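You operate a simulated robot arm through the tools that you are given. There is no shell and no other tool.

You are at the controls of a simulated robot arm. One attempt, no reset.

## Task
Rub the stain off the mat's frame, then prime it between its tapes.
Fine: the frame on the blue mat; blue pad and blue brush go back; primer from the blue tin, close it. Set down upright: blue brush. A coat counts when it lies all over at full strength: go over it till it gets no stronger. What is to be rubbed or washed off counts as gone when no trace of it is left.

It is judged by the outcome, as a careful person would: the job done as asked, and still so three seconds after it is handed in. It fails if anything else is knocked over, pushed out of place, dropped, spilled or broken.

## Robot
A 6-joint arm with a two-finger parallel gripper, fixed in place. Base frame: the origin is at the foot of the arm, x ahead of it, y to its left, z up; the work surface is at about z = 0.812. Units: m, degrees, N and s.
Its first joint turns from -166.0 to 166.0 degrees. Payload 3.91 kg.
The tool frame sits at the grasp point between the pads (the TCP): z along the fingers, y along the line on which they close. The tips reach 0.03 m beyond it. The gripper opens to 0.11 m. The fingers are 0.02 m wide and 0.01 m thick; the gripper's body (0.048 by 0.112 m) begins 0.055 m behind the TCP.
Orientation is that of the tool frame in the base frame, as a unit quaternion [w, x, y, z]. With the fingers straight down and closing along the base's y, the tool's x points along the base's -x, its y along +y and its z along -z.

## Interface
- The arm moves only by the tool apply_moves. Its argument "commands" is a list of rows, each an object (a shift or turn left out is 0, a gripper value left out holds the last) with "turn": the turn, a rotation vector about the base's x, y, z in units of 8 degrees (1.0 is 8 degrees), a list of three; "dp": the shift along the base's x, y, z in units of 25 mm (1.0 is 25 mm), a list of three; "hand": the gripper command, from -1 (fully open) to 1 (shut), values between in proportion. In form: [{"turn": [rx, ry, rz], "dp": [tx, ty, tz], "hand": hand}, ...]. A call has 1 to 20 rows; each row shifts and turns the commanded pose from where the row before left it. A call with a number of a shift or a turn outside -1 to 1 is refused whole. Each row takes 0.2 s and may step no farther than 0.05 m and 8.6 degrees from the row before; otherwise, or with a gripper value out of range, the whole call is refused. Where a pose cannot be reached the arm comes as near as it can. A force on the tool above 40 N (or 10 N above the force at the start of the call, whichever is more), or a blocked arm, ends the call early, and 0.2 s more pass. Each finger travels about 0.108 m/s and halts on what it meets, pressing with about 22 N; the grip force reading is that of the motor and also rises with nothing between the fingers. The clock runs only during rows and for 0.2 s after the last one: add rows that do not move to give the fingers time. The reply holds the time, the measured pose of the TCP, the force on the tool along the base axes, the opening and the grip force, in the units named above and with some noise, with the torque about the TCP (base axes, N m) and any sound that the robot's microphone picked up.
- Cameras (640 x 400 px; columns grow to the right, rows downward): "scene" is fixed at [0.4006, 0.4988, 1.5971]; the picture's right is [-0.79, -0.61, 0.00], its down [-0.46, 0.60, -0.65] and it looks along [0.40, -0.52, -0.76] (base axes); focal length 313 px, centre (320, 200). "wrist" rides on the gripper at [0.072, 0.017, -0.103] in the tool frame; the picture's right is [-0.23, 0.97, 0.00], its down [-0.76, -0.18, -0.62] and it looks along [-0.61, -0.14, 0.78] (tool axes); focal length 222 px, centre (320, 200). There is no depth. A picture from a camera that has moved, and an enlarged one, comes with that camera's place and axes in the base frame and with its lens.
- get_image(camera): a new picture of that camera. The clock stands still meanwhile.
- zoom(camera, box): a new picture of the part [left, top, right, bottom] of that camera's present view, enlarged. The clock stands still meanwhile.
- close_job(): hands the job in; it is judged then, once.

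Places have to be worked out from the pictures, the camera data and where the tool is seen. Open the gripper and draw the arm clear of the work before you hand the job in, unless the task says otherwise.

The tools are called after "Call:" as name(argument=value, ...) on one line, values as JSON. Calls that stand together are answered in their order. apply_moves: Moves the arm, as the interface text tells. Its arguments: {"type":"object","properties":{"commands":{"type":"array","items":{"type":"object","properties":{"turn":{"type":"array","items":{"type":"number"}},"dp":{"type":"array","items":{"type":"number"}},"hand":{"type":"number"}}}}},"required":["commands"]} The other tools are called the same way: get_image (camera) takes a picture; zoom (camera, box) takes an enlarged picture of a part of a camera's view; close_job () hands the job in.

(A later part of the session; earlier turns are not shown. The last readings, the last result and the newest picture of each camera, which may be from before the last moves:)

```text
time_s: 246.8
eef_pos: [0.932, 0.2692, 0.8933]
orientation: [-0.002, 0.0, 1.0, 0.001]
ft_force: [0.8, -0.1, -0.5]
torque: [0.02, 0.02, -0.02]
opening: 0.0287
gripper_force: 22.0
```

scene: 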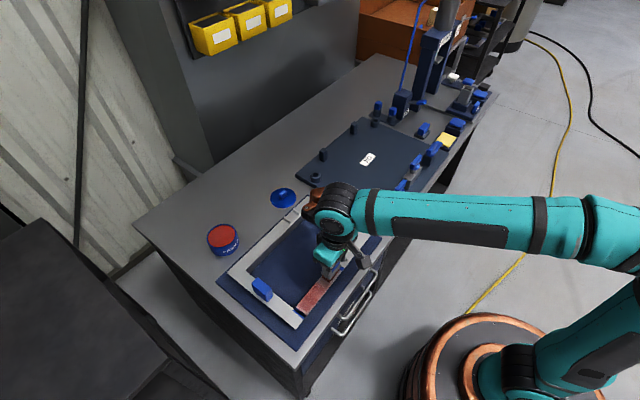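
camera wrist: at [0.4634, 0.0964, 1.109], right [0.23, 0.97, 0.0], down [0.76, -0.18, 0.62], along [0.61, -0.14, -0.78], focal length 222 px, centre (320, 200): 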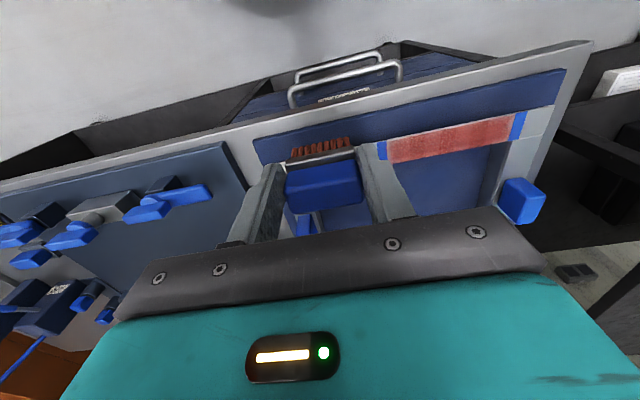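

Call:
apply_moves(commands=[{"dp": [0, 0, -0.05], "hand": 1}, {"dp": [0, 0, 0]}])

Call:
apply_moves(commands=[{"dp": [0, 0, -0.04], "hand": 1}, {"dp": [0, 0, 0]}])

Call:
zoom(camera="scene", box=[195, 200, 265, 260])

```text
time_s: 247.4
eef_pos: [0.9312, 0.2693, 0.8911]
orientation: [0.0, 0.0, 1.0, 0.001]
ft_force: [0.3, 0.0, 0.8]
torque: [0.01, 0.0, 0.0]
opening: 0.0288
gripper_force: 22.3
```

```text
time_s: 248.0
eef_pos: [0.9314, 0.2701, 0.8912]
orientation: [0.001, 0.001, 1.0, 0.0]
ft_force: [1.8, 0.9, 6.9]
torque: [0.03, 0.04, 0.03]
opening: 0.0293
gripper_force: 22.4
```

```text
6.67 times, centred on (230, 230) of scene
camera zoom: at [0.4006, 0.4988, 1.5971], right [-0.79, -0.61, 0.0], down [-0.46, 0.6, -0.65], along [0.4, -0.52, -0.76], focal length 2087 px, centre (920, 0)
```

zoom: 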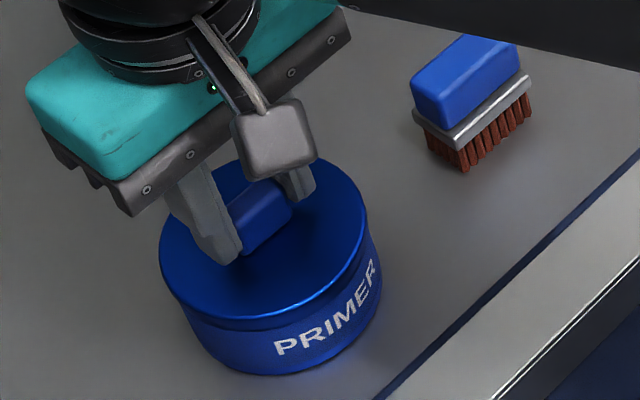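

The lid is on the rim with 7 N. I'm pressing harder in small steps for the snap.

Call:
apply_moves(commands=[{"dp": [0, 0, -0.04], "hand": 1}, {"dp": [0, 0, 0]}])

Call:
apply_moves(commands=[{"dp": [0, 0, -0.04], "hand": 1}, {"dp": [0, 0, 0]}])

Call:
apply_moves(commands=[{"dp": [0, 0, -0.04], "hand": 1}, {"dp": [0, 0, 0]}])

```text
time_s: 248.6
eef_pos: [0.9312, 0.2704, 0.8918]
orientation: [0.002, 0.0, 1.0, 0.001]
ft_force: [7.4, 6.0, 20.5]
torque: [0.19, -0.27, 0.05]
opening: 0.0291
gripper_force: 21.9
```

```text
time_s: 249.2
eef_pos: [0.9317, 0.27, 0.89]
orientation: [0.002, 0.0, 1.0, 0.001]
ft_force: [3.2, 4.1, 25.4]
torque: [0.13, -0.15, 0.02]
opening: 0.0288
gripper_force: 22.1
```

```text
time_s: 249.8
eef_pos: [0.9311, 0.2701, 0.8879]
orientation: [0.001, 0.0, 1.0, 0.0]
ft_force: [3.9, 4.7, 25.0]
torque: [0.13, -0.18, -0.01]
opening: 0.0292
gripper_force: 22.1
```

Force plateaus at about 25 N with no snap sound yet, so the knob may be slipping until the fingertips bear on the lid. I'm continuing a little more.

Call:
apply_moves(commands=[{"dp": [0, 0, -0.04], "hand": 1}, {"dp": [0, 0, 0]}])

Call:
zoom(camera="wrist", box=[230, 90, 410, 220])

Call:
zoom(camera="scene", box=[205, 210, 255, 255])

```text
time_s: 250.4
eef_pos: [0.9312, 0.27, 0.8883]
orientation: [0.001, 0.001, 1.0, 0.001]
ft_force: [1.5, 4.4, 24.5]
torque: [0.11, -0.13, 0.02]
opening: 0.0288
gripper_force: 21.8
```

```text
3.08 times, centred on (320, 155) of wrist
camera zoom: at [0.8584, 0.2866, 0.9893], right [0.23, 0.97, 0.0], down [0.76, -0.18, 0.62], along [0.61, -0.14, -0.78], focal length 684 px, centre (320, 338)
```

zoom: 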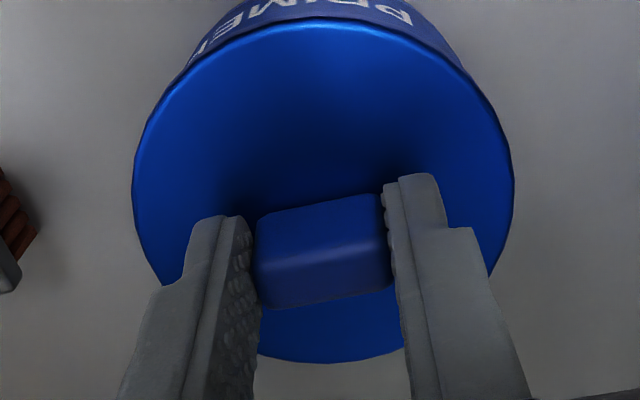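

```text
8.89 times, centred on (230, 232) of scene
camera zoom: at [0.4006, 0.4988, 1.5971], right [-0.79, -0.61, 0.0], down [-0.46, 0.6, -0.65], along [0.4, -0.52, -0.76], focal length 2783 px, centre (1120, -89)
```

zoom: 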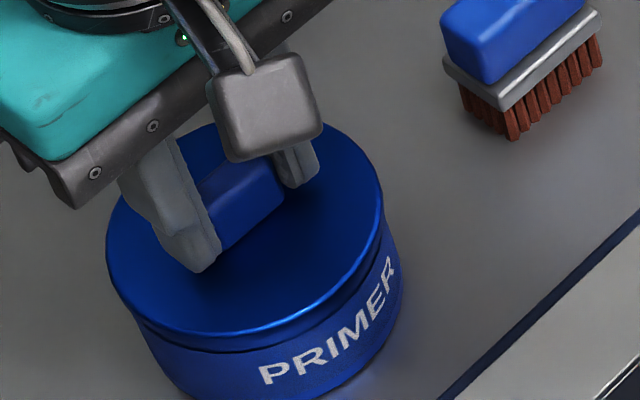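

By image scale the lid is back at its original closed height, but I haven't heard it snap. I'm pressing further so the fingertips push directly on the lid.

Call:
apply_moves(commands=[{"dp": [0, 0, -0.05], "hand": 1}, {"dp": [0, 0, 0]}])

Call:
apply_moves(commands=[{"dp": [0, 0, -0.05], "hand": 1}, {"dp": [0, 0, 0]}])

Call:
apply_moves(commands=[{"dp": [0, 0, -0.05], "hand": 1}, {"dp": [0, 0, 0]}])

```text
time_s: 251.0
eef_pos: [0.9318, 0.2701, 0.8855]
orientation: [0.0, 0.0, 1.0, 0.0]
ft_force: [1.9, 4.2, 25.0]
torque: [0.12, -0.15, 0.0]
opening: 0.029
gripper_force: 22.1
```

```text
time_s: 251.6
eef_pos: [0.9306, 0.2697, 0.8849]
orientation: [0.001, 0.0, 1.0, 0.0]
ft_force: [1.4, 3.9, 25.4]
torque: [0.09, -0.15, -0.02]
opening: 0.0288
gripper_force: 22.2
```

```text
time_s: 252.2
eef_pos: [0.9309, 0.2692, 0.8827]
orientation: [0.001, 0.0, 1.0, -0.001]
ft_force: [-0.4, 2.5, 24.6]
torque: [0.11, -0.07, 0.02]
opening: 0.0289
gripper_force: 22.0
```

Call:
zoom(camera="wrist", box=[230, 90, 410, 220])

Call:
zoom(camera="scene", box=[205, 210, 255, 255])

```text
3.08 times, centred on (320, 155) of wrist
camera zoom: at [0.8582, 0.2865, 0.9858], right [0.23, 0.97, 0.0], down [0.76, -0.18, 0.62], along [0.61, -0.14, -0.78], focal length 684 px, centre (320, 338)
```

zoom: 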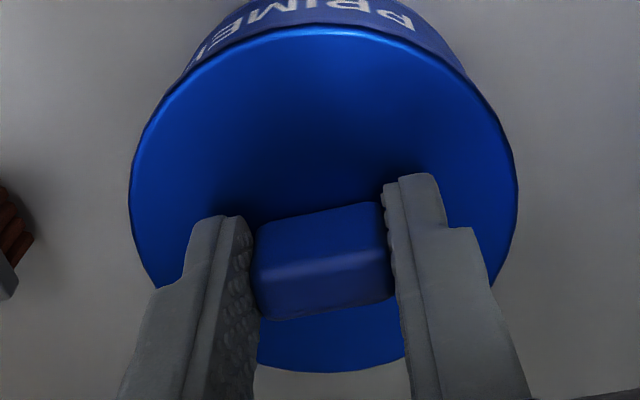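

```text
8.89 times, centred on (230, 232) of scene
camera zoom: at [0.4006, 0.4988, 1.5971], right [-0.79, -0.61, 0.0], down [-0.46, 0.6, -0.65], along [0.4, -0.52, -0.76], focal length 2783 px, centre (1120, -89)
```

zoom: 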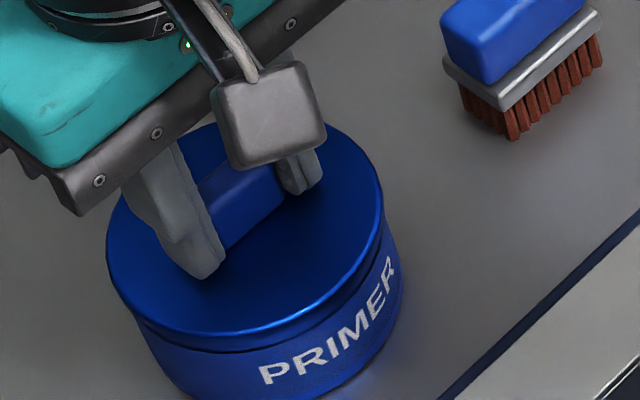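

Call:
zoom(camera="scene", box=[200, 190, 280, 260])

```text
5.71 times, centred on (240, 225) of scene
camera zoom: at [0.4006, 0.4988, 1.5971], right [-0.79, -0.61, 0.0], down [-0.46, 0.6, -0.65], along [0.4, -0.52, -0.76], focal length 1789 px, centre (777, 57)
```

zoom: 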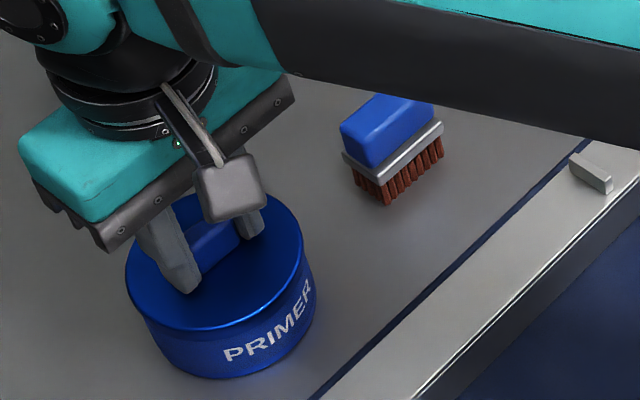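

The lid sits at the same place as in the first picture. I'll still press until the fingertips bear on the lid, to be sure it's snapped shut.

Call:
apply_moves(commands=[{"dp": [0, 0, -0.05], "hand": 1}, {"dp": [0, 0, 0]}])

Call:
apply_moves(commands=[{"dp": [0, 0, -0.05], "hand": 1}, {"dp": [0, 0, 0]}])

Call:
apply_moves(commands=[{"dp": [0, 0, -0.04], "hand": 1}, {"dp": [0, 0, 0]}])

```text
time_s: 252.8
eef_pos: [0.9304, 0.269, 0.8823]
orientation: [0.0, -0.001, 1.0, 0.0]
ft_force: [-1.6, 1.3, 24.8]
torque: [0.02, -0.05, -0.02]
opening: 0.0288
gripper_force: 22.1
```

```text
time_s: 253.4
eef_pos: [0.93, 0.2706, 0.8828]
orientation: [0.001, 0.0, 1.0, -0.001]
ft_force: [-2.6, 1.2, 31.3]
torque: [0.03, 0.02, 0.01]
opening: 0.0289
gripper_force: 21.8
```

```text
time_s: 254.1
eef_pos: [0.9322, 0.2696, 0.8807]
orientation: [0.003, 0.0, 1.0, -0.001]
ft_force: [-1.3, -0.8, 11.5]
torque: [0.03, 0.18, 0.08]
opening: 0.0289
gripper_force: 21.6
stopped in row 2: the force on the tool passed its limit at 42 N (the readings are from after the stop); the commanded pose is now the measured one
```

I pressed to over 40 N with no new sound, so it may already be fully seated. I'll test by gently pulling up a fraction of a mm and reading the force.

Call:
apply_moves(commands=[{"dp": [0, 0, 0.03], "hand": 1}, {"dp": [0, 0, 0]}])

Call:
apply_moves(commands=[{"dp": [0, 0, 0.03], "hand": 1}, {"dp": [0, 0, 0]}])

Call:
apply_moves(commands=[{"dp": [0, 0, 0.03], "hand": 1}, {"dp": [0, 0, 0]}])

```text
time_s: 254.7
eef_pos: [0.9311, 0.2697, 0.8824]
orientation: [0.002, 0.0, 1.0, 0.001]
ft_force: [-2.8, -0.5, 15.1]
torque: [-0.03, 0.1, -0.03]
opening: 0.029
gripper_force: 22.4
```

```text
time_s: 255.3
eef_pos: [0.9325, 0.2694, 0.8835]
orientation: [0.001, 0.0, 1.0, 0.001]
ft_force: [-4.2, -0.1, 8.0]
torque: [0.05, 0.02, 0.0]
opening: 0.0288
gripper_force: 22.2
```

```text
time_s: 255.9
eef_pos: [0.9327, 0.2697, 0.883]
orientation: [0.001, 0.0, 1.0, 0.0]
ft_force: [0.9, -0.7, 0.2]
torque: [0.0, 0.01, 0.01]
opening: 0.0289
gripper_force: 22.1
```

Call:
apply_moves(commands=[{"dp": [0, 0, 0.03], "hand": 1}, {"dp": [0, 0, 0]}])

Call:
apply_moves(commands=[{"dp": [0, 0, 0.03], "hand": 1}, {"dp": [0, 0, 0]}])

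Call:
zoom(camera="scene", box=[205, 210, 255, 255])

```text
time_s: 256.5
eef_pos: [0.9324, 0.2698, 0.8837]
orientation: [0.001, 0.0, 1.0, 0.0]
ft_force: [0.5, 0.3, -0.3]
torque: [-0.03, 0.0, -0.03]
opening: 0.0285
gripper_force: 21.9
```

```text
time_s: 257.1
eef_pos: [0.9329, 0.2687, 0.8842]
orientation: [0.002, -0.001, 1.0, 0.0]
ft_force: [1.0, 0.1, -0.3]
torque: [0.02, 0.02, 0.01]
opening: 0.0289
gripper_force: 22.3
```

```text
8.89 times, centred on (230, 232) of scene
camera zoom: at [0.4006, 0.4988, 1.5971], right [-0.79, -0.61, 0.0], down [-0.46, 0.6, -0.65], along [0.4, -0.52, -0.76], focal length 2783 px, centre (1120, -89)
```

zoom: 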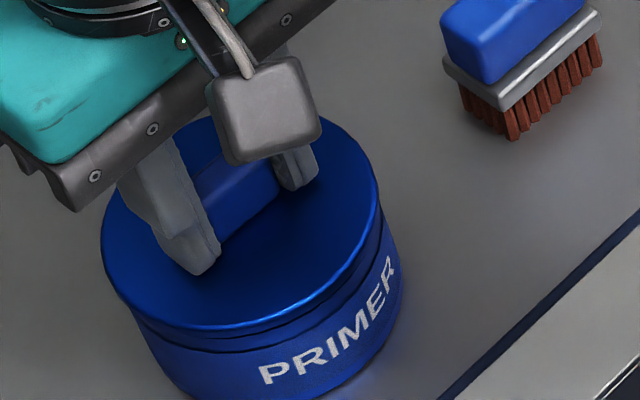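

The lid lifted without resistance, so it's resting but not snapped shut. The side forces while pressing (+x, +y) suggest it's offset about 1 mm toward -x/-y. I'll lift slightly, shift +1 mm in x and y, and press again.

Call:
apply_moves(commands=[{"dp": [0, 0, 0.12], "hand": 1}, {"dp": [0.04, 0.04, 0]}, {"dp": [0, 0, 0]}])

Call:
zoom(camera="scene", box=[200, 190, 280, 260])

Call:
zoom(camera="wrist", box=[230, 60, 410, 190])

```text
time_s: 257.9
eef_pos: [0.9326, 0.2712, 0.8877]
orientation: [0.001, 0.001, 1.0, -0.001]
ft_force: [0.2, 0.3, -1.3]
torque: [-0.02, -0.01, 0.0]
opening: 0.0286
gripper_force: 22.1
```

```text
5.71 times, centred on (240, 225) of scene
camera zoom: at [0.4006, 0.4988, 1.5971], right [-0.79, -0.61, 0.0], down [-0.46, 0.6, -0.65], along [0.4, -0.52, -0.76], focal length 1789 px, centre (777, 57)
```

zoom: 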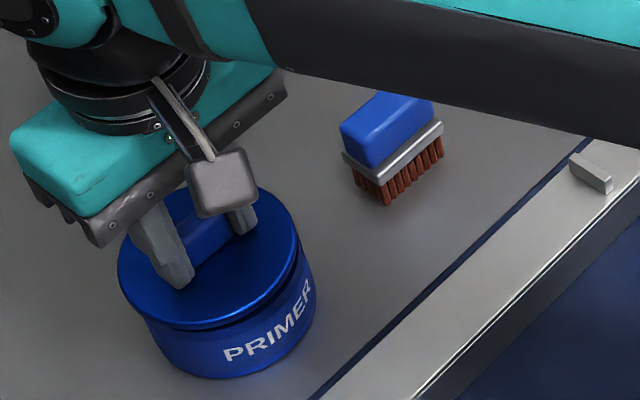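

```text
3.08 times, centred on (320, 125) of wrist
camera zoom: at [0.8608, 0.2877, 0.9889], right [0.23, 0.97, 0.0], down [0.76, -0.18, 0.62], along [0.61, -0.14, -0.78], focal length 684 px, centre (320, 431)
```

zoom: 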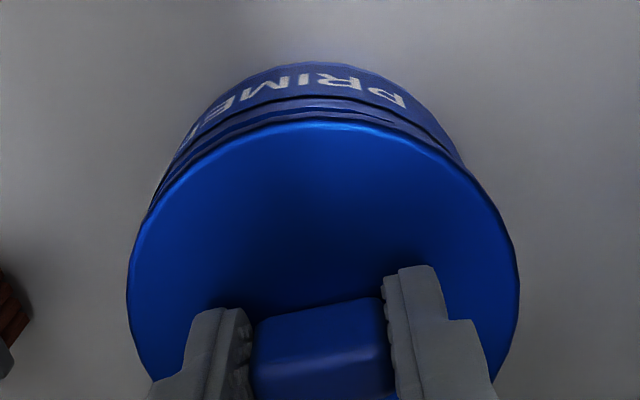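

Call:
zoom(camera="scene", box=[202, 222, 244, 250])

Call:
zoom(camera="wrist", box=[260, 70, 380, 140])

```text
14.29 times, centred on (223, 236) of scene
camera zoom: at [0.4006, 0.4988, 1.5971], right [-0.79, -0.61, 0.0], down [-0.46, 0.6, -0.65], along [0.4, -0.52, -0.76], focal length 4472 px, centre (1706, -314)
```

zoom: 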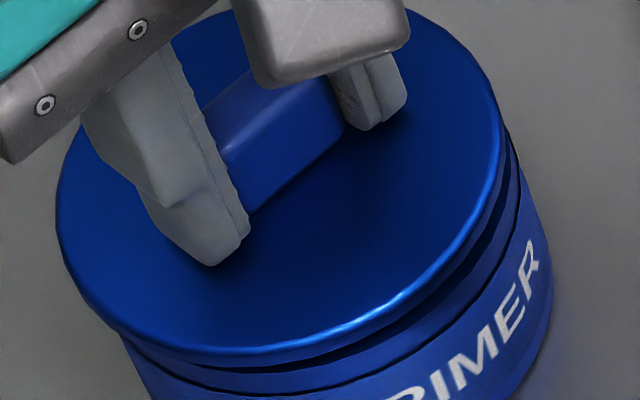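

```text
5.33 times, centred on (320, 105) of wrist
camera zoom: at [0.8608, 0.2877, 0.9889], right [0.23, 0.97, 0.0], down [0.76, -0.18, 0.62], along [0.61, -0.14, -0.78], focal length 1185 px, centre (320, 707)
```

zoom: 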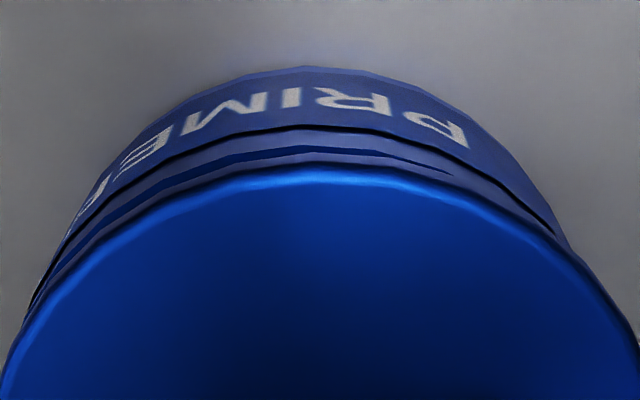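

I want to see whether the lid is tilted in the fingers, so I'm raising it about 2 cm and looking.

Call:
apply_moves(commands=[{"dp": [0, 0, 0.5], "hand": 1}, {"dp": [0, 0, 0.5]}, {"dp": [0, 0, 0]}])

Call:
zoom(camera="scene", box=[195, 205, 255, 255])

Call:
zoom(camera="wrist", box=[220, 50, 420, 220])

```text
time_s: 258.7
eef_pos: [0.9324, 0.2716, 0.9118]
orientation: [0.001, 0.0, 1.0, 0.0]
ft_force: [-0.5, -0.6, -0.3]
torque: [-0.02, -0.01, 0.04]
opening: 0.0291
gripper_force: 21.7
```

```text
8.00 times, centred on (225, 230) of scene
camera zoom: at [0.4006, 0.4988, 1.5971], right [-0.79, -0.61, 0.0], down [-0.46, 0.6, -0.65], along [0.4, -0.52, -0.76], focal length 2504 px, centre (1080, -40)
```

zoom: 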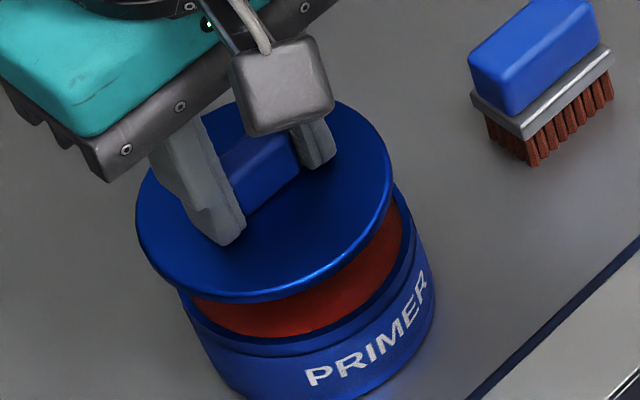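

```text
2.35 times, centred on (320, 135) of wrist
camera zoom: at [0.8603, 0.2883, 1.0141], right [0.23, 0.97, 0.0], down [0.76, -0.18, 0.62], along [0.61, -0.14, -0.78], focal length 523 px, centre (320, 353)
```

zoom: 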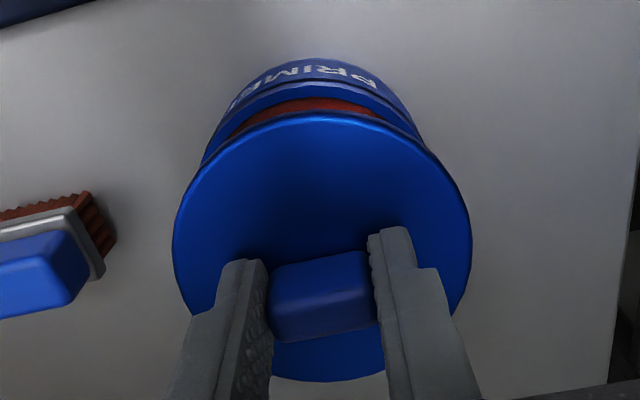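

The lid looks level. I'm lowering again with the 1 mm shift, watching side forces at contact.

Call:
apply_moves(commands=[{"dp": [0, 0, -0.5], "hand": 1}, {"dp": [0, 0, -0.4]}, {"dp": [0, 0, -0.12]}, {"dp": [0, 0, 0]}])

Call:
apply_moves(commands=[{"dp": [0, 0, -0.05], "hand": 1}, {"dp": [0, 0, 0]}])

Call:
apply_moves(commands=[{"dp": [0, 0, -0.05], "hand": 1}, {"dp": [0, 0, 0]}])

Call:
apply_moves(commands=[{"dp": [0, 0, -0.04], "hand": 1}, {"dp": [0, 0, 0]}])

```text
time_s: 259.7
eef_pos: [0.9327, 0.2697, 0.8875]
orientation: [0.0, 0.0, 1.0, 0.0]
ft_force: [0.8, -0.1, 0.2]
torque: [0.0, -0.03, -0.02]
opening: 0.0288
gripper_force: 22.6
```

```text
time_s: 260.3
eef_pos: [0.933, 0.2711, 0.8855]
orientation: [0.0, -0.001, 1.0, 0.0]
ft_force: [0.4, 0.3, 0.1]
torque: [-0.01, 0.0, -0.02]
opening: 0.0289
gripper_force: 22.0
```

```text
time_s: 260.9
eef_pos: [0.9336, 0.2701, 0.8842]
orientation: [0.001, 0.001, 1.0, 0.0]
ft_force: [-0.3, -0.9, 0.3]
torque: [-0.04, -0.04, 0.0]
opening: 0.0288
gripper_force: 22.4
```

```text
time_s: 261.5
eef_pos: [0.9342, 0.2713, 0.8823]
orientation: [0.001, 0.0, 1.0, 0.0]
ft_force: [0.2, -0.6, -0.5]
torque: [0.0, -0.02, 0.0]
opening: 0.0289
gripper_force: 22.5
```

Call:
apply_moves(commands=[{"dp": [0, 0, -0.04], "hand": 1}, {"dp": [0, 0, 0]}])

Call:
apply_moves(commands=[{"dp": [0, 0, -0.04], "hand": 1}, {"dp": [0, 0, 0]}])

Call:
zoom(camera="scene", box=[202, 222, 244, 250])

```text
time_s: 262.1
eef_pos: [0.9339, 0.2702, 0.8825]
orientation: [0.0, 0.0, 1.0, 0.001]
ft_force: [-0.5, -1.0, 1.5]
torque: [-0.07, 0.02, 0.03]
opening: 0.029
gripper_force: 21.5
```

```text
time_s: 262.7
eef_pos: [0.9338, 0.2708, 0.8819]
orientation: [0.002, 0.0, 1.0, 0.001]
ft_force: [2.8, -1.4, 12.3]
torque: [-0.17, 0.19, 0.04]
opening: 0.029
gripper_force: 22.7
```

```text
14.29 times, centred on (223, 236) of scene
camera zoom: at [0.4006, 0.4988, 1.5971], right [-0.79, -0.61, 0.0], down [-0.46, 0.6, -0.65], along [0.4, -0.52, -0.76], focal length 4472 px, centre (1706, -314)
```

zoom: 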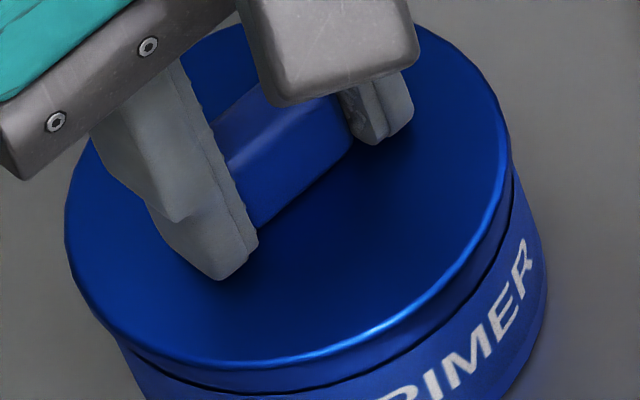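

Contact again with smaller side forces. I'm pressing on.

Call:
apply_moves(commands=[{"dp": [0, 0, -0.03], "hand": 1}, {"dp": [0, 0, 0]}])

Call:
apply_moves(commands=[{"dp": [0, 0, -0.03], "hand": 1}, {"dp": [0, 0, 0]}])

Call:
apply_moves(commands=[{"dp": [0, 0, -0.02], "hand": 1}, {"dp": [0, 0, 0]}])

```text
time_s: 263.3
eef_pos: [0.9324, 0.2703, 0.8813]
orientation: [0.003, 0.0, 1.0, 0.0]
ft_force: [8.3, 1.8, 24.1]
torque: [-0.07, -0.21, 0.04]
opening: 0.0288
gripper_force: 21.9
```

```text
time_s: 264.1
eef_pos: [0.9326, 0.2707, 0.8816]
orientation: [0.004, 0.0, 1.0, 0.0]
ft_force: [2.2, -0.3, 6.6]
torque: [-0.04, 0.14, 0.03]
opening: 0.0287
gripper_force: 21.9
stopped in row 2: the force on the tool passed its limit at 40 N (the readings are from after the stop); the commanded pose is now the measured one
```

```text
time_s: 264.7
eef_pos: [0.9333, 0.2705, 0.8811]
orientation: [0.004, -0.001, 1.0, 0.002]
ft_force: [7.4, 1.9, 16.1]
torque: [-0.04, -0.09, -0.03]
opening: 0.0289
gripper_force: 21.6
```

Still no snap. I'll release the lid where it rests and view it from the same wrist viewpoint I used before opening, to compare its seat with the original.

Call:
apply_moves(commands=[{"dp": [0, 0, 0.03], "hand": 1}, {"dp": [0, 0, 0]}, {"hand": -0.2}, {"hand": -0.2}, {"hand": -0.2}, {"dp": [0, 0, 0.4]}, {"dp": [0, 0, 0.8]}, {"dp": [-0.6, 0, 1]}, {"dp": [-0.8, 0, 1]}, {"dp": [-0.8, 0, 1]}, {"dp": [-0.9, 0, 0.7]}, {"dp": [0, 0, 0]}, {"dp": [0, 0, 0]}])

Call:
zoom(camera="wrist", box=[260, 90, 390, 190])

Call:
zoom(camera="scene", box=[200, 190, 280, 260])

```text
time_s: 267.5
eef_pos: [0.8559, 0.2716, 1.0014]
orientation: [0.003, 0.0, 1.0, 0.0]
ft_force: [-0.2, -1.1, -0.3]
torque: [-0.02, 0.03, 0.0]
opening: 0.066
gripper_force: 0.0
heard: snap
```

```text
4.00 times, centred on (325, 140) of wrist
camera zoom: at [0.783, 0.2886, 1.1039], right [0.23, 0.97, 0.0], down [0.76, -0.18, 0.63], along [0.61, -0.14, -0.78], focal length 888 px, centre (300, 440)
```

zoom: 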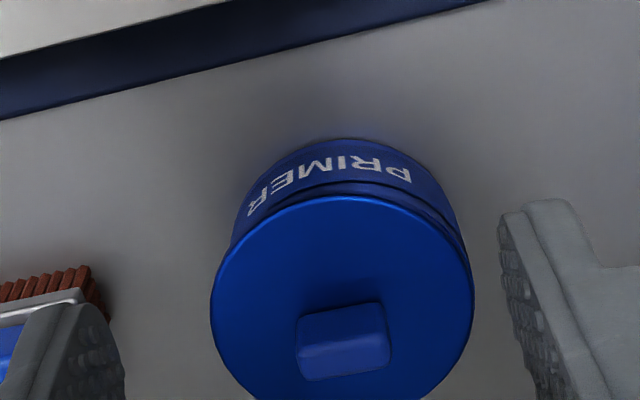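

```text
5.71 times, centred on (240, 225) of scene
camera zoom: at [0.4006, 0.4988, 1.5971], right [-0.79, -0.61, 0.0], down [-0.46, 0.6, -0.65], along [0.4, -0.52, -0.76], focal length 1789 px, centre (777, 57)
```

zoom: 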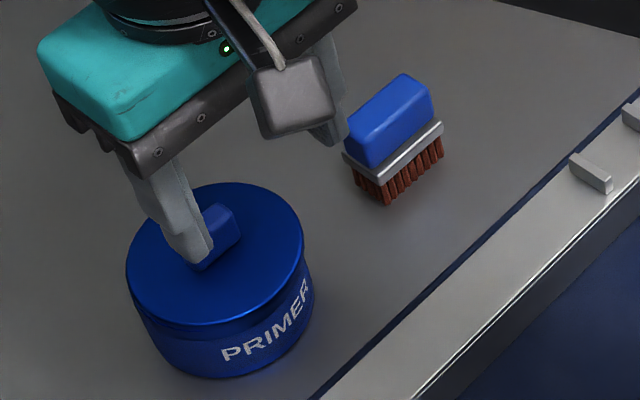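

A snap sounded during the release, so the lid likely clicked shut. It looks about 2 to 3 mm off toward -y compared with the first picture, so I'm examining more closely.

Call:
zoom(camera="wrist", box=[290, 110, 410, 200])

Call:
zoom(camera="scene", box=[202, 215, 252, 255])

```text
4.44 times, centred on (350, 155) of wrist
camera zoom: at [0.783, 0.2886, 1.1039], right [0.23, 0.97, 0.0], down [0.76, -0.18, 0.63], along [0.61, -0.14, -0.78], focal length 987 px, centre (187, 400)
```

zoom: 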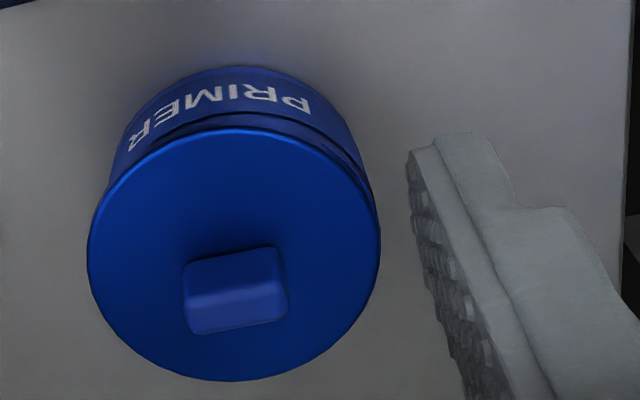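

```text
10.00 times, centred on (227, 235) of scene
camera zoom: at [0.4006, 0.4988, 1.5971], right [-0.79, -0.61, 0.0], down [-0.46, 0.6, -0.65], along [0.4, -0.52, -0.76], focal length 3131 px, centre (1250, -150)
```

zoom: 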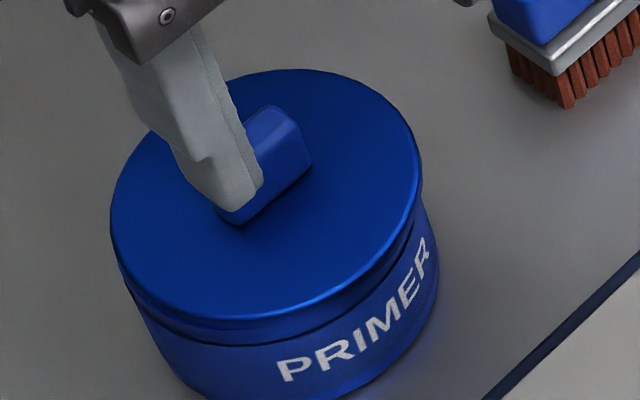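

I'll re-grasp the knob where it is now (y≈0.2667) and pull very gently to learn whether it's latched.

Call:
apply_moves(commands=[{"dp": [0.76, -0.05, -0.4], "hand": -0.2}, {"dp": [0.76, -0.05, -0.4]}, {"dp": [0.76, -0.05, -0.6]}, {"dp": [0.76, -0.05, -0.6]}, {"dp": [0, 0, -0.6]}, {"dp": [0, 0, -0.6]}, {"dp": [0, 0, -0.6]}, {"dp": [0, 0, -0.4]}, {"dp": [0, 0, 0]}, {"dp": [0, 0, 0]}])

Call:
zoom(camera="wrist", box=[230, 100, 410, 230])

```text
time_s: 269.7
eef_pos: [0.9316, 0.2679, 0.8977]
orientation: [0.003, 0.001, 1.0, 0.0]
ft_force: [-0.1, 0.1, 0.1]
torque: [0.03, 0.01, -0.04]
opening: 0.0661
gripper_force: 0.1
```

```text
3.08 times, centred on (320, 165) of wrist
camera zoom: at [0.8595, 0.2838, 1.0001], right [0.23, 0.97, 0.0], down [0.76, -0.18, 0.63], along [0.61, -0.14, -0.78], focal length 684 px, centre (320, 308)
```

zoom: 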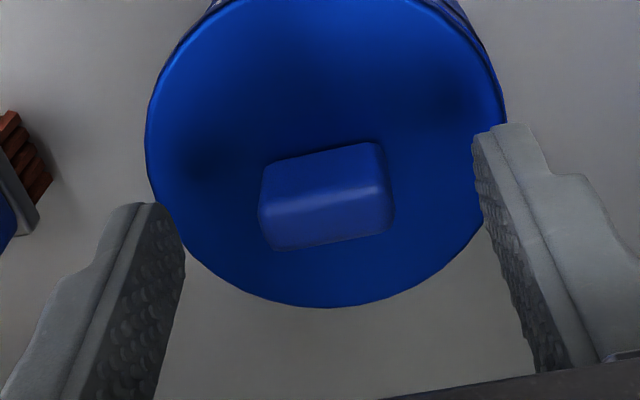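

Call:
apply_moves(commands=[{"dp": [0, 0, -0.12], "hand": -0.2}, {"dp": [0, 0, -0.08]}, {"dp": [0, 0, 0]}, {"hand": 1}, {"hand": 1}, {"hand": 1}])

Call:
zoom(camera="wrist", box=[230, 100, 410, 230])

```text
time_s: 271.1
eef_pos: [0.9313, 0.2671, 0.8929]
orientation: [0.003, 0.0, 1.0, -0.001]
ft_force: [-0.8, 0.3, 0.1]
torque: [0.02, -0.02, -0.01]
opening: 0.0286
gripper_force: 21.7
heard: snap
```

```text
3.08 times, centred on (320, 165) of wrist
camera zoom: at [0.8596, 0.2833, 0.9955], right [0.23, 0.97, 0.0], down [0.76, -0.18, 0.63], along [0.61, -0.14, -0.78], focal length 684 px, centre (320, 308)
```

zoom: 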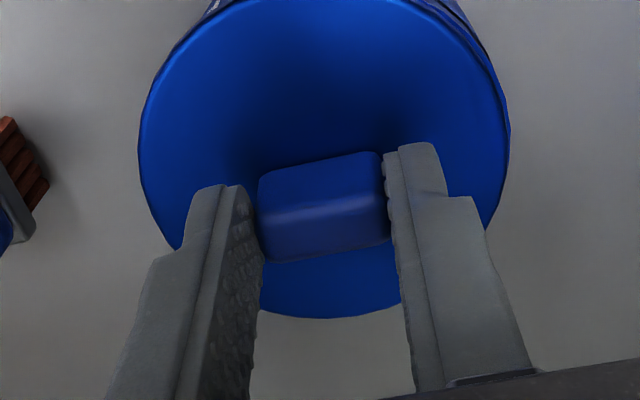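

Another snap on closing: gripping shifted the lid sideways about 2 mm, which probably unlatched it. I'll lift it slightly, recentre to the original seat (y≈0.2695, x≈0.932), set it down, and release gently.

Call:
apply_moves(commands=[{"dp": [0, 0, 0.03], "hand": 1}, {"dp": [0, 0, 0]}])

Call:
apply_moves(commands=[{"dp": [0, 0, 0.03], "hand": 1}, {"dp": [0, 0, 0]}])

Call:
zoom(camera="scene", box=[202, 215, 252, 255])

```text
time_s: 271.7
eef_pos: [0.9321, 0.2656, 0.8941]
orientation: [0.002, 0.0, 1.0, -0.001]
ft_force: [0.1, -0.1, -0.8]
torque: [0.0, -0.03, 0.0]
opening: 0.0289
gripper_force: 21.2
```

```text
time_s: 272.3
eef_pos: [0.932, 0.2648, 0.8955]
orientation: [0.003, 0.0, 1.0, 0.0]
ft_force: [-0.4, -0.7, 0.1]
torque: [-0.01, -0.01, 0.0]
opening: 0.0291
gripper_force: 21.9
```

```text
10.00 times, centred on (227, 235) of scene
camera zoom: at [0.4006, 0.4988, 1.5971], right [-0.79, -0.61, 0.0], down [-0.46, 0.6, -0.65], along [0.4, -0.52, -0.76], focal length 3131 px, centre (1250, -150)
```

zoom: 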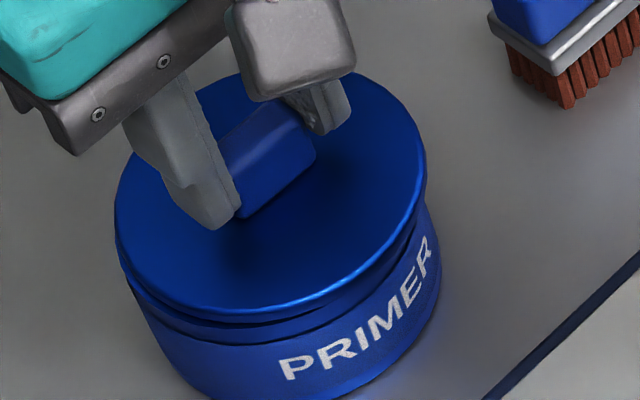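

It lifts freely, so it's unlatched. I'm recentring by about +4 mm in y, correcting the tiny tilt, and reading the pose a few times to average out noise.

Call:
apply_moves(commands=[{"dp": [0, 0.1, 0.06], "hand": 1}, {"dp": [0, 0.06, 0], "turn": [0, 0.043, 0]}, {"dp": [0, 0, 0]}, {"dp": [0, 0, 0]}])

Call:
apply_moves(commands=[{"dp": [0, 0, 0], "hand": 1}])

Call:
apply_moves(commands=[{"dp": [0, 0, 0], "hand": 1}])

Call:
zoom(camera="scene", box=[202, 215, 252, 255])

Call:
zoom(camera="wrist", box=[230, 60, 410, 190])

```text
time_s: 273.3
eef_pos: [0.9316, 0.2683, 0.897]
orientation: [-0.001, 0.0, 1.0, 0.0]
ft_force: [0.5, -0.7, -0.3]
torque: [-0.02, 0.0, 0.01]
opening: 0.0286
gripper_force: 22.3
```

```text
time_s: 273.7
eef_pos: [0.9321, 0.2704, 0.8966]
orientation: [-0.001, -0.001, 1.0, 0.0]
ft_force: [0.1, 0.1, -0.7]
torque: [0.02, 0.0, 0.04]
opening: 0.0289
gripper_force: 21.7
```

```text
time_s: 274.1
eef_pos: [0.9317, 0.2697, 0.8959]
orientation: [-0.001, 0.0, 1.0, 0.0]
ft_force: [0.3, 0.0, -0.8]
torque: [0.01, 0.01, 0.01]
opening: 0.0291
gripper_force: 21.9
```

```text
10.00 times, centred on (227, 235) of scene
camera zoom: at [0.4006, 0.4988, 1.5971], right [-0.79, -0.61, 0.0], down [-0.46, 0.6, -0.65], along [0.4, -0.52, -0.76], focal length 3131 px, centre (1250, -150)
```

zoom: 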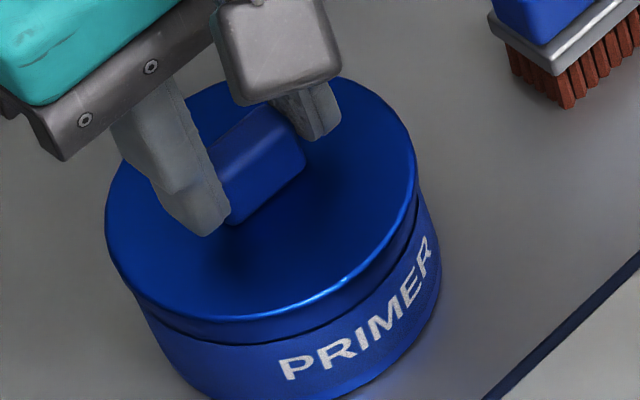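

```text
3.08 times, centred on (320, 125) of wrist
camera zoom: at [0.8593, 0.2863, 0.9991], right [0.23, 0.97, 0.0], down [0.76, -0.18, 0.62], along [0.61, -0.14, -0.78], focal length 684 px, centre (320, 431)
```

zoom: 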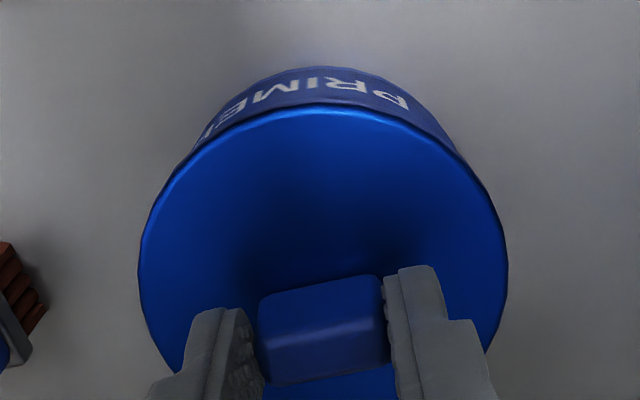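

Centred at (0.9318, 0.2695). I'm lowering to a light contact and then releasing gently in place.

Call:
apply_moves(commands=[{"dp": [0, 0, -0.08], "hand": 1}, {"dp": [0, 0, -0.05]}, {"dp": [0, 0, 0]}])

Call:
apply_moves(commands=[{"dp": [0, 0, -0.04], "hand": 1}, {"dp": [0, 0, 0]}])

Call:
apply_moves(commands=[{"dp": [0, 0, -0.04], "hand": 1}, {"dp": [0, 0, 0]}])

```text
time_s: 274.9
eef_pos: [0.9315, 0.2692, 0.8949]
orientation: [0.001, 0.0, 1.0, 0.0]
ft_force: [1.6, -0.5, 4.7]
torque: [-0.03, -0.29, 0.01]
opening: 0.0285
gripper_force: 22.1
```

```text
time_s: 275.5
eef_pos: [0.931, 0.2703, 0.8939]
orientation: [0.001, 0.001, 1.0, 0.002]
ft_force: [2.8, -0.4, 13.9]
torque: [-0.04, -0.52, -0.03]
opening: 0.0288
gripper_force: 21.7
```

```text
time_s: 276.1
eef_pos: [0.9303, 0.2682, 0.8933]
orientation: [0.0, 0.0, 1.0, 0.002]
ft_force: [0.3, -0.4, 25.6]
torque: [0.0, -0.1, -0.01]
opening: 0.029
gripper_force: 21.6
```

At 25 N the torque vanished, so the lid is now flat on the rim. I'm easing off and opening gently.

Call:
apply_moves(commands=[{"dp": [0, 0, 0.02], "hand": 1}, {"dp": [0, 0, 0]}])

Call:
apply_moves(commands=[{"hand": 0.2}, {"hand": 0.0}, {"hand": -0.2}, {"hand": -0.2}])

Call:
zoom(camera="wrist", box=[230, 60, 410, 190])

Call:
zoom(camera="scene", box=[202, 215, 252, 255])

```text
time_s: 276.7
eef_pos: [0.9308, 0.2698, 0.8926]
orientation: [0.0, -0.001, 1.0, -0.001]
ft_force: [-1.0, -0.3, 24.5]
torque: [0.01, -0.09, 0.0]
opening: 0.0288
gripper_force: 21.6
```

```text
time_s: 277.7
eef_pos: [0.9317, 0.2699, 0.8898]
orientation: [-0.001, 0.0, 1.0, 0.001]
ft_force: [-0.4, -0.5, 0.1]
torque: [-0.01, 0.04, -0.02]
opening: 0.0659
gripper_force: 0.1
heard: snap
```

```text
3.08 times, centred on (320, 125) of wrist
camera zoom: at [0.8595, 0.2865, 0.9939], right [0.23, 0.97, 0.0], down [0.76, -0.18, 0.62], along [0.61, -0.14, -0.78], focal length 684 px, centre (320, 431)
```

zoom: 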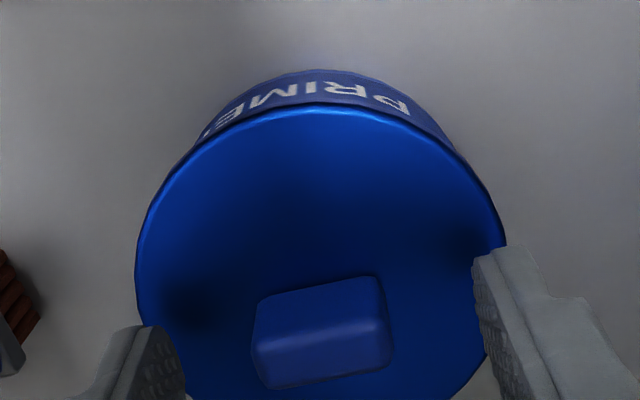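

```text
10.00 times, centred on (227, 235) of scene
camera zoom: at [0.4006, 0.4988, 1.5971], right [-0.79, -0.61, 0.0], down [-0.46, 0.6, -0.65], along [0.4, -0.52, -0.76], focal length 3131 px, centre (1250, -150)
```

zoom: 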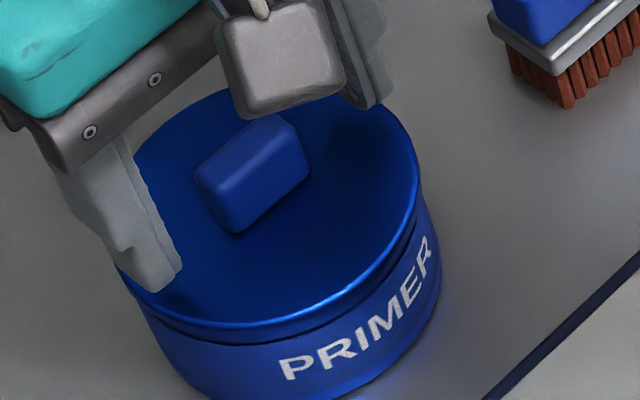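

A snap on release, with the lid centred, so it's latched. I'm rising straight up without touching it and comparing with the initial view.

Call:
apply_moves(commands=[{"dp": [0, 0, 0.3], "hand": -0.2}, {"dp": [0, 0, 0.7]}, {"dp": [0, 0, 1]}, {"dp": [-0.6, 0, 1]}, {"dp": [-0.8, 0, 1]}, {"dp": [-0.8, 0.06, 0.6]}, {"dp": [-0.86, 0, 0]}, {"dp": [0, 0, 0]}, {"dp": [0, 0, 0]}])

Call:
zoom(camera="wrist", box=[260, 90, 390, 190])

Call:
zoom(camera="scene", box=[200, 190, 280, 260])

```text
time_s: 279.7
eef_pos: [0.8531, 0.2713, 1.0073]
orientation: [-0.001, 0.001, 1.0, 0.0]
ft_force: [0.6, 1.5, -1.0]
torque: [0.02, -0.02, 0.01]
opening: 0.0661
gripper_force: 0.1
```

```text
4.00 times, centred on (325, 140) of wrist
camera zoom: at [0.7816, 0.288, 1.1097], right [0.23, 0.97, 0.0], down [0.76, -0.18, 0.62], along [0.61, -0.14, -0.78], focal length 888 px, centre (300, 440)
```

zoom: 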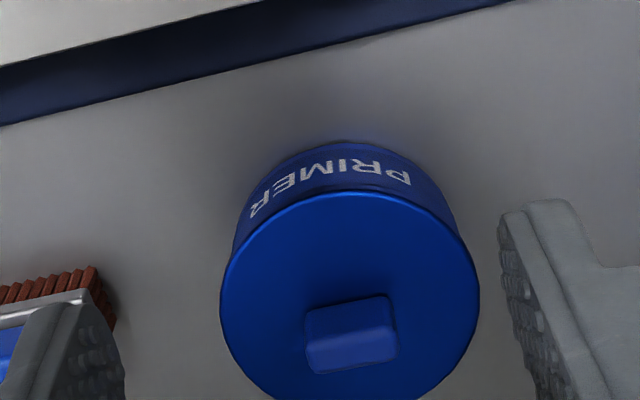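

```text
5.71 times, centred on (240, 225) of scene
camera zoom: at [0.4006, 0.4988, 1.5971], right [-0.79, -0.61, 0.0], down [-0.46, 0.6, -0.65], along [0.4, -0.52, -0.76], focal length 1789 px, centre (777, 57)
```

zoom: 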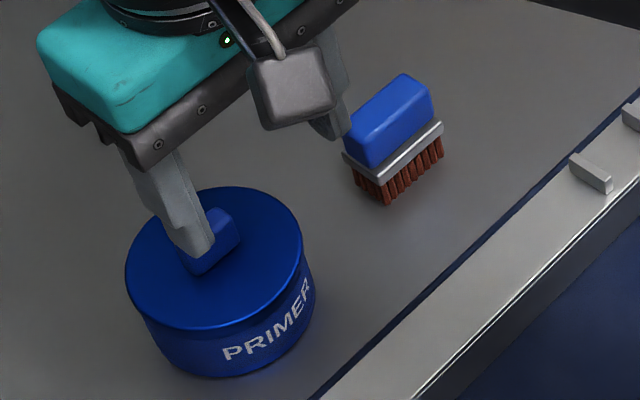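

Call:
zoom(camera="wrist", box=[290, 110, 400, 200])

Call:
zoom(camera="scene", box=[202, 215, 252, 255])

```text
4.44 times, centred on (345, 155) of wrist
camera zoom: at [0.7816, 0.288, 1.1097], right [0.23, 0.97, 0.0], down [0.76, -0.18, 0.62], along [0.61, -0.14, -0.78], focal length 987 px, centre (209, 400)
```

zoom: 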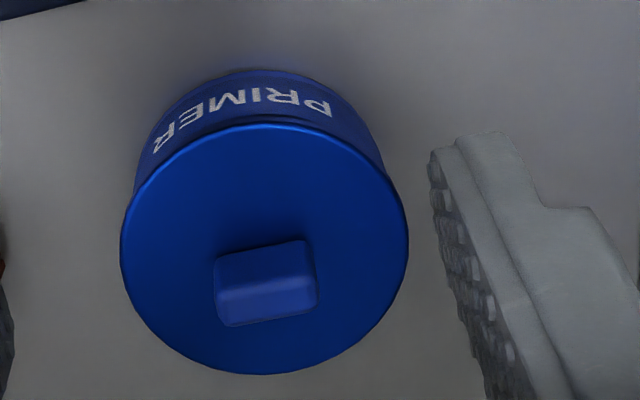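

```text
10.00 times, centred on (227, 235) of scene
camera zoom: at [0.4006, 0.4988, 1.5971], right [-0.79, -0.61, 0.0], down [-0.46, 0.6, -0.65], along [0.4, -0.52, -0.76], focal length 3131 px, centre (1250, -150)
```

zoom: 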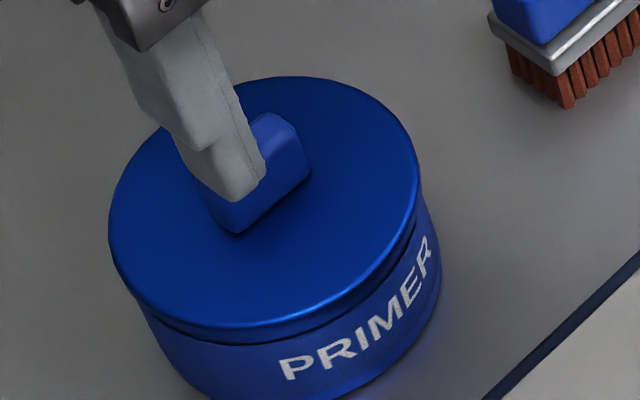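

The lid now matches its original position within about 1 mm and snapped shut on release. I'm drawing the arm back and doing a final check of everything.

Call:
apply_moves(commands=[{"dp": [-0.8, -0.4, 0.6], "hand": -1}, {"dp": [-1, -0.8, 0.6]}, {"dp": [-1, -1, 0.6]}, {"dp": [-1, -1, 0.6]}, {"dp": [-1, -1, 0.4]}, {"dp": [-1, -1, 0.4]}, {"dp": [-1, -1, 0]}, {"dp": [-1, -1, 0]}, {"dp": [-1, -1, 0]}, {"dp": [-0.6, -1, 0]}, {"dp": [0, -1, 0]}, {"dp": [0, -1, 0]}, {"dp": [0, -1, 0]}, {"dp": [0, -1, 0]}, {"dp": [0, -1, 0]}, {"dp": [0, -1, 0]}, {"dp": [0, -1, 0]}, {"dp": [0, 0, 0]}])

Call:
get_image(camera="scene")

Call:
zoom(camera="scene", box=[190, 170, 390, 360])

Call:
zoom(camera="scene", box=[290, 60, 500, 230])

Call:
zoom(camera="scene", box=[292, 262, 344, 316])

Call:
zoom(camera="scene", box=[200, 190, 280, 260])

```text
time_s: 283.5
eef_pos: [0.6187, -0.1344, 1.0882]
orientation: [-0.001, 0.001, 1.0, -0.001]
ft_force: [-0.8, 0.9, -0.5]
torque: [-0.01, 0.02, 0.05]
opening: 0.1102
gripper_force: 0.1
```

```text
taken
```

scene: 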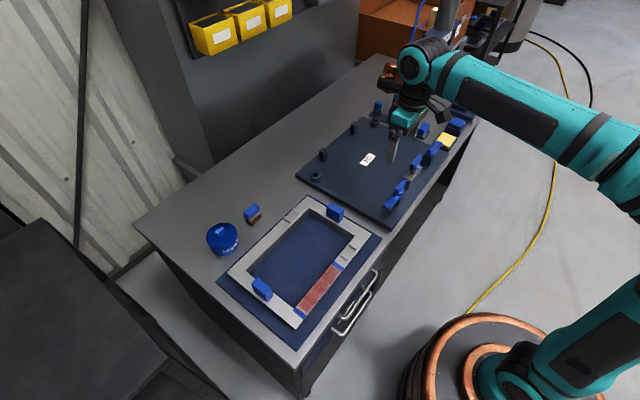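

```text
2.11 times, centred on (290, 265) of scene
camera zoom: at [0.4006, 0.4988, 1.5971], right [-0.79, -0.61, 0.0], down [-0.46, 0.6, -0.65], along [0.4, -0.52, -0.76], focal length 659 px, centre (383, 63)
```

zoom: 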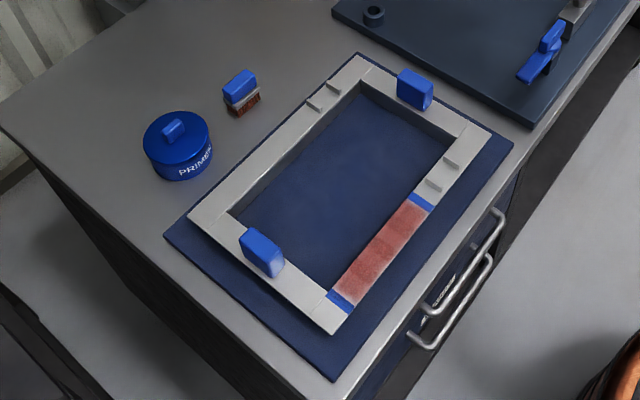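

```text
2.35 times, centred on (395, 145) of scene
camera zoom: at [0.4006, 0.4988, 1.5971], right [-0.79, -0.61, 0.0], down [-0.46, 0.6, -0.65], along [0.4, -0.52, -0.76], focal length 737 px, centre (144, 329)
```

zoom: 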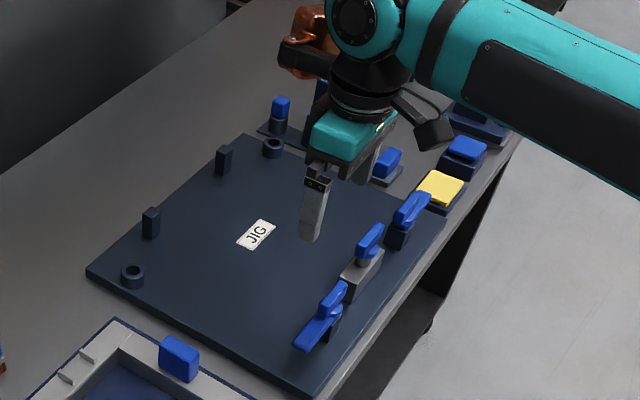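

```text
7.41 times, centred on (318, 289) of scene
camera zoom: at [0.4006, 0.4988, 1.5971], right [-0.79, -0.61, 0.0], down [-0.46, 0.6, -0.65], along [0.4, -0.52, -0.76], focal length 2319 px, centre (335, -459)
```

zoom: 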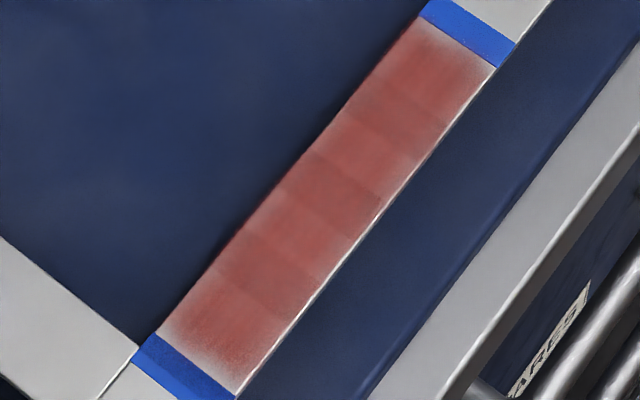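

```text
5.71 times, centred on (240, 225) of scene
camera zoom: at [0.4006, 0.4988, 1.5971], right [-0.79, -0.61, 0.0], down [-0.46, 0.6, -0.65], along [0.4, -0.52, -0.76], focal length 1789 px, centre (777, 57)
```

zoom: 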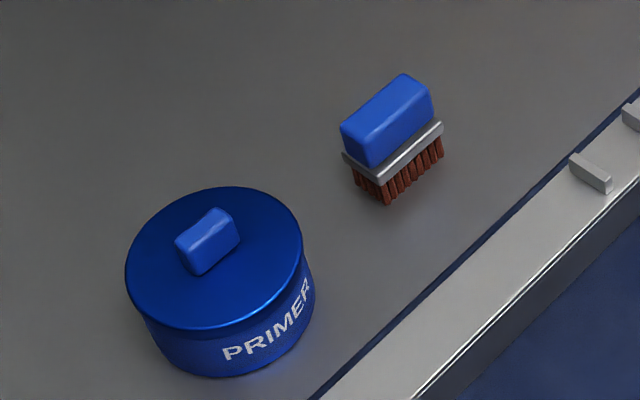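

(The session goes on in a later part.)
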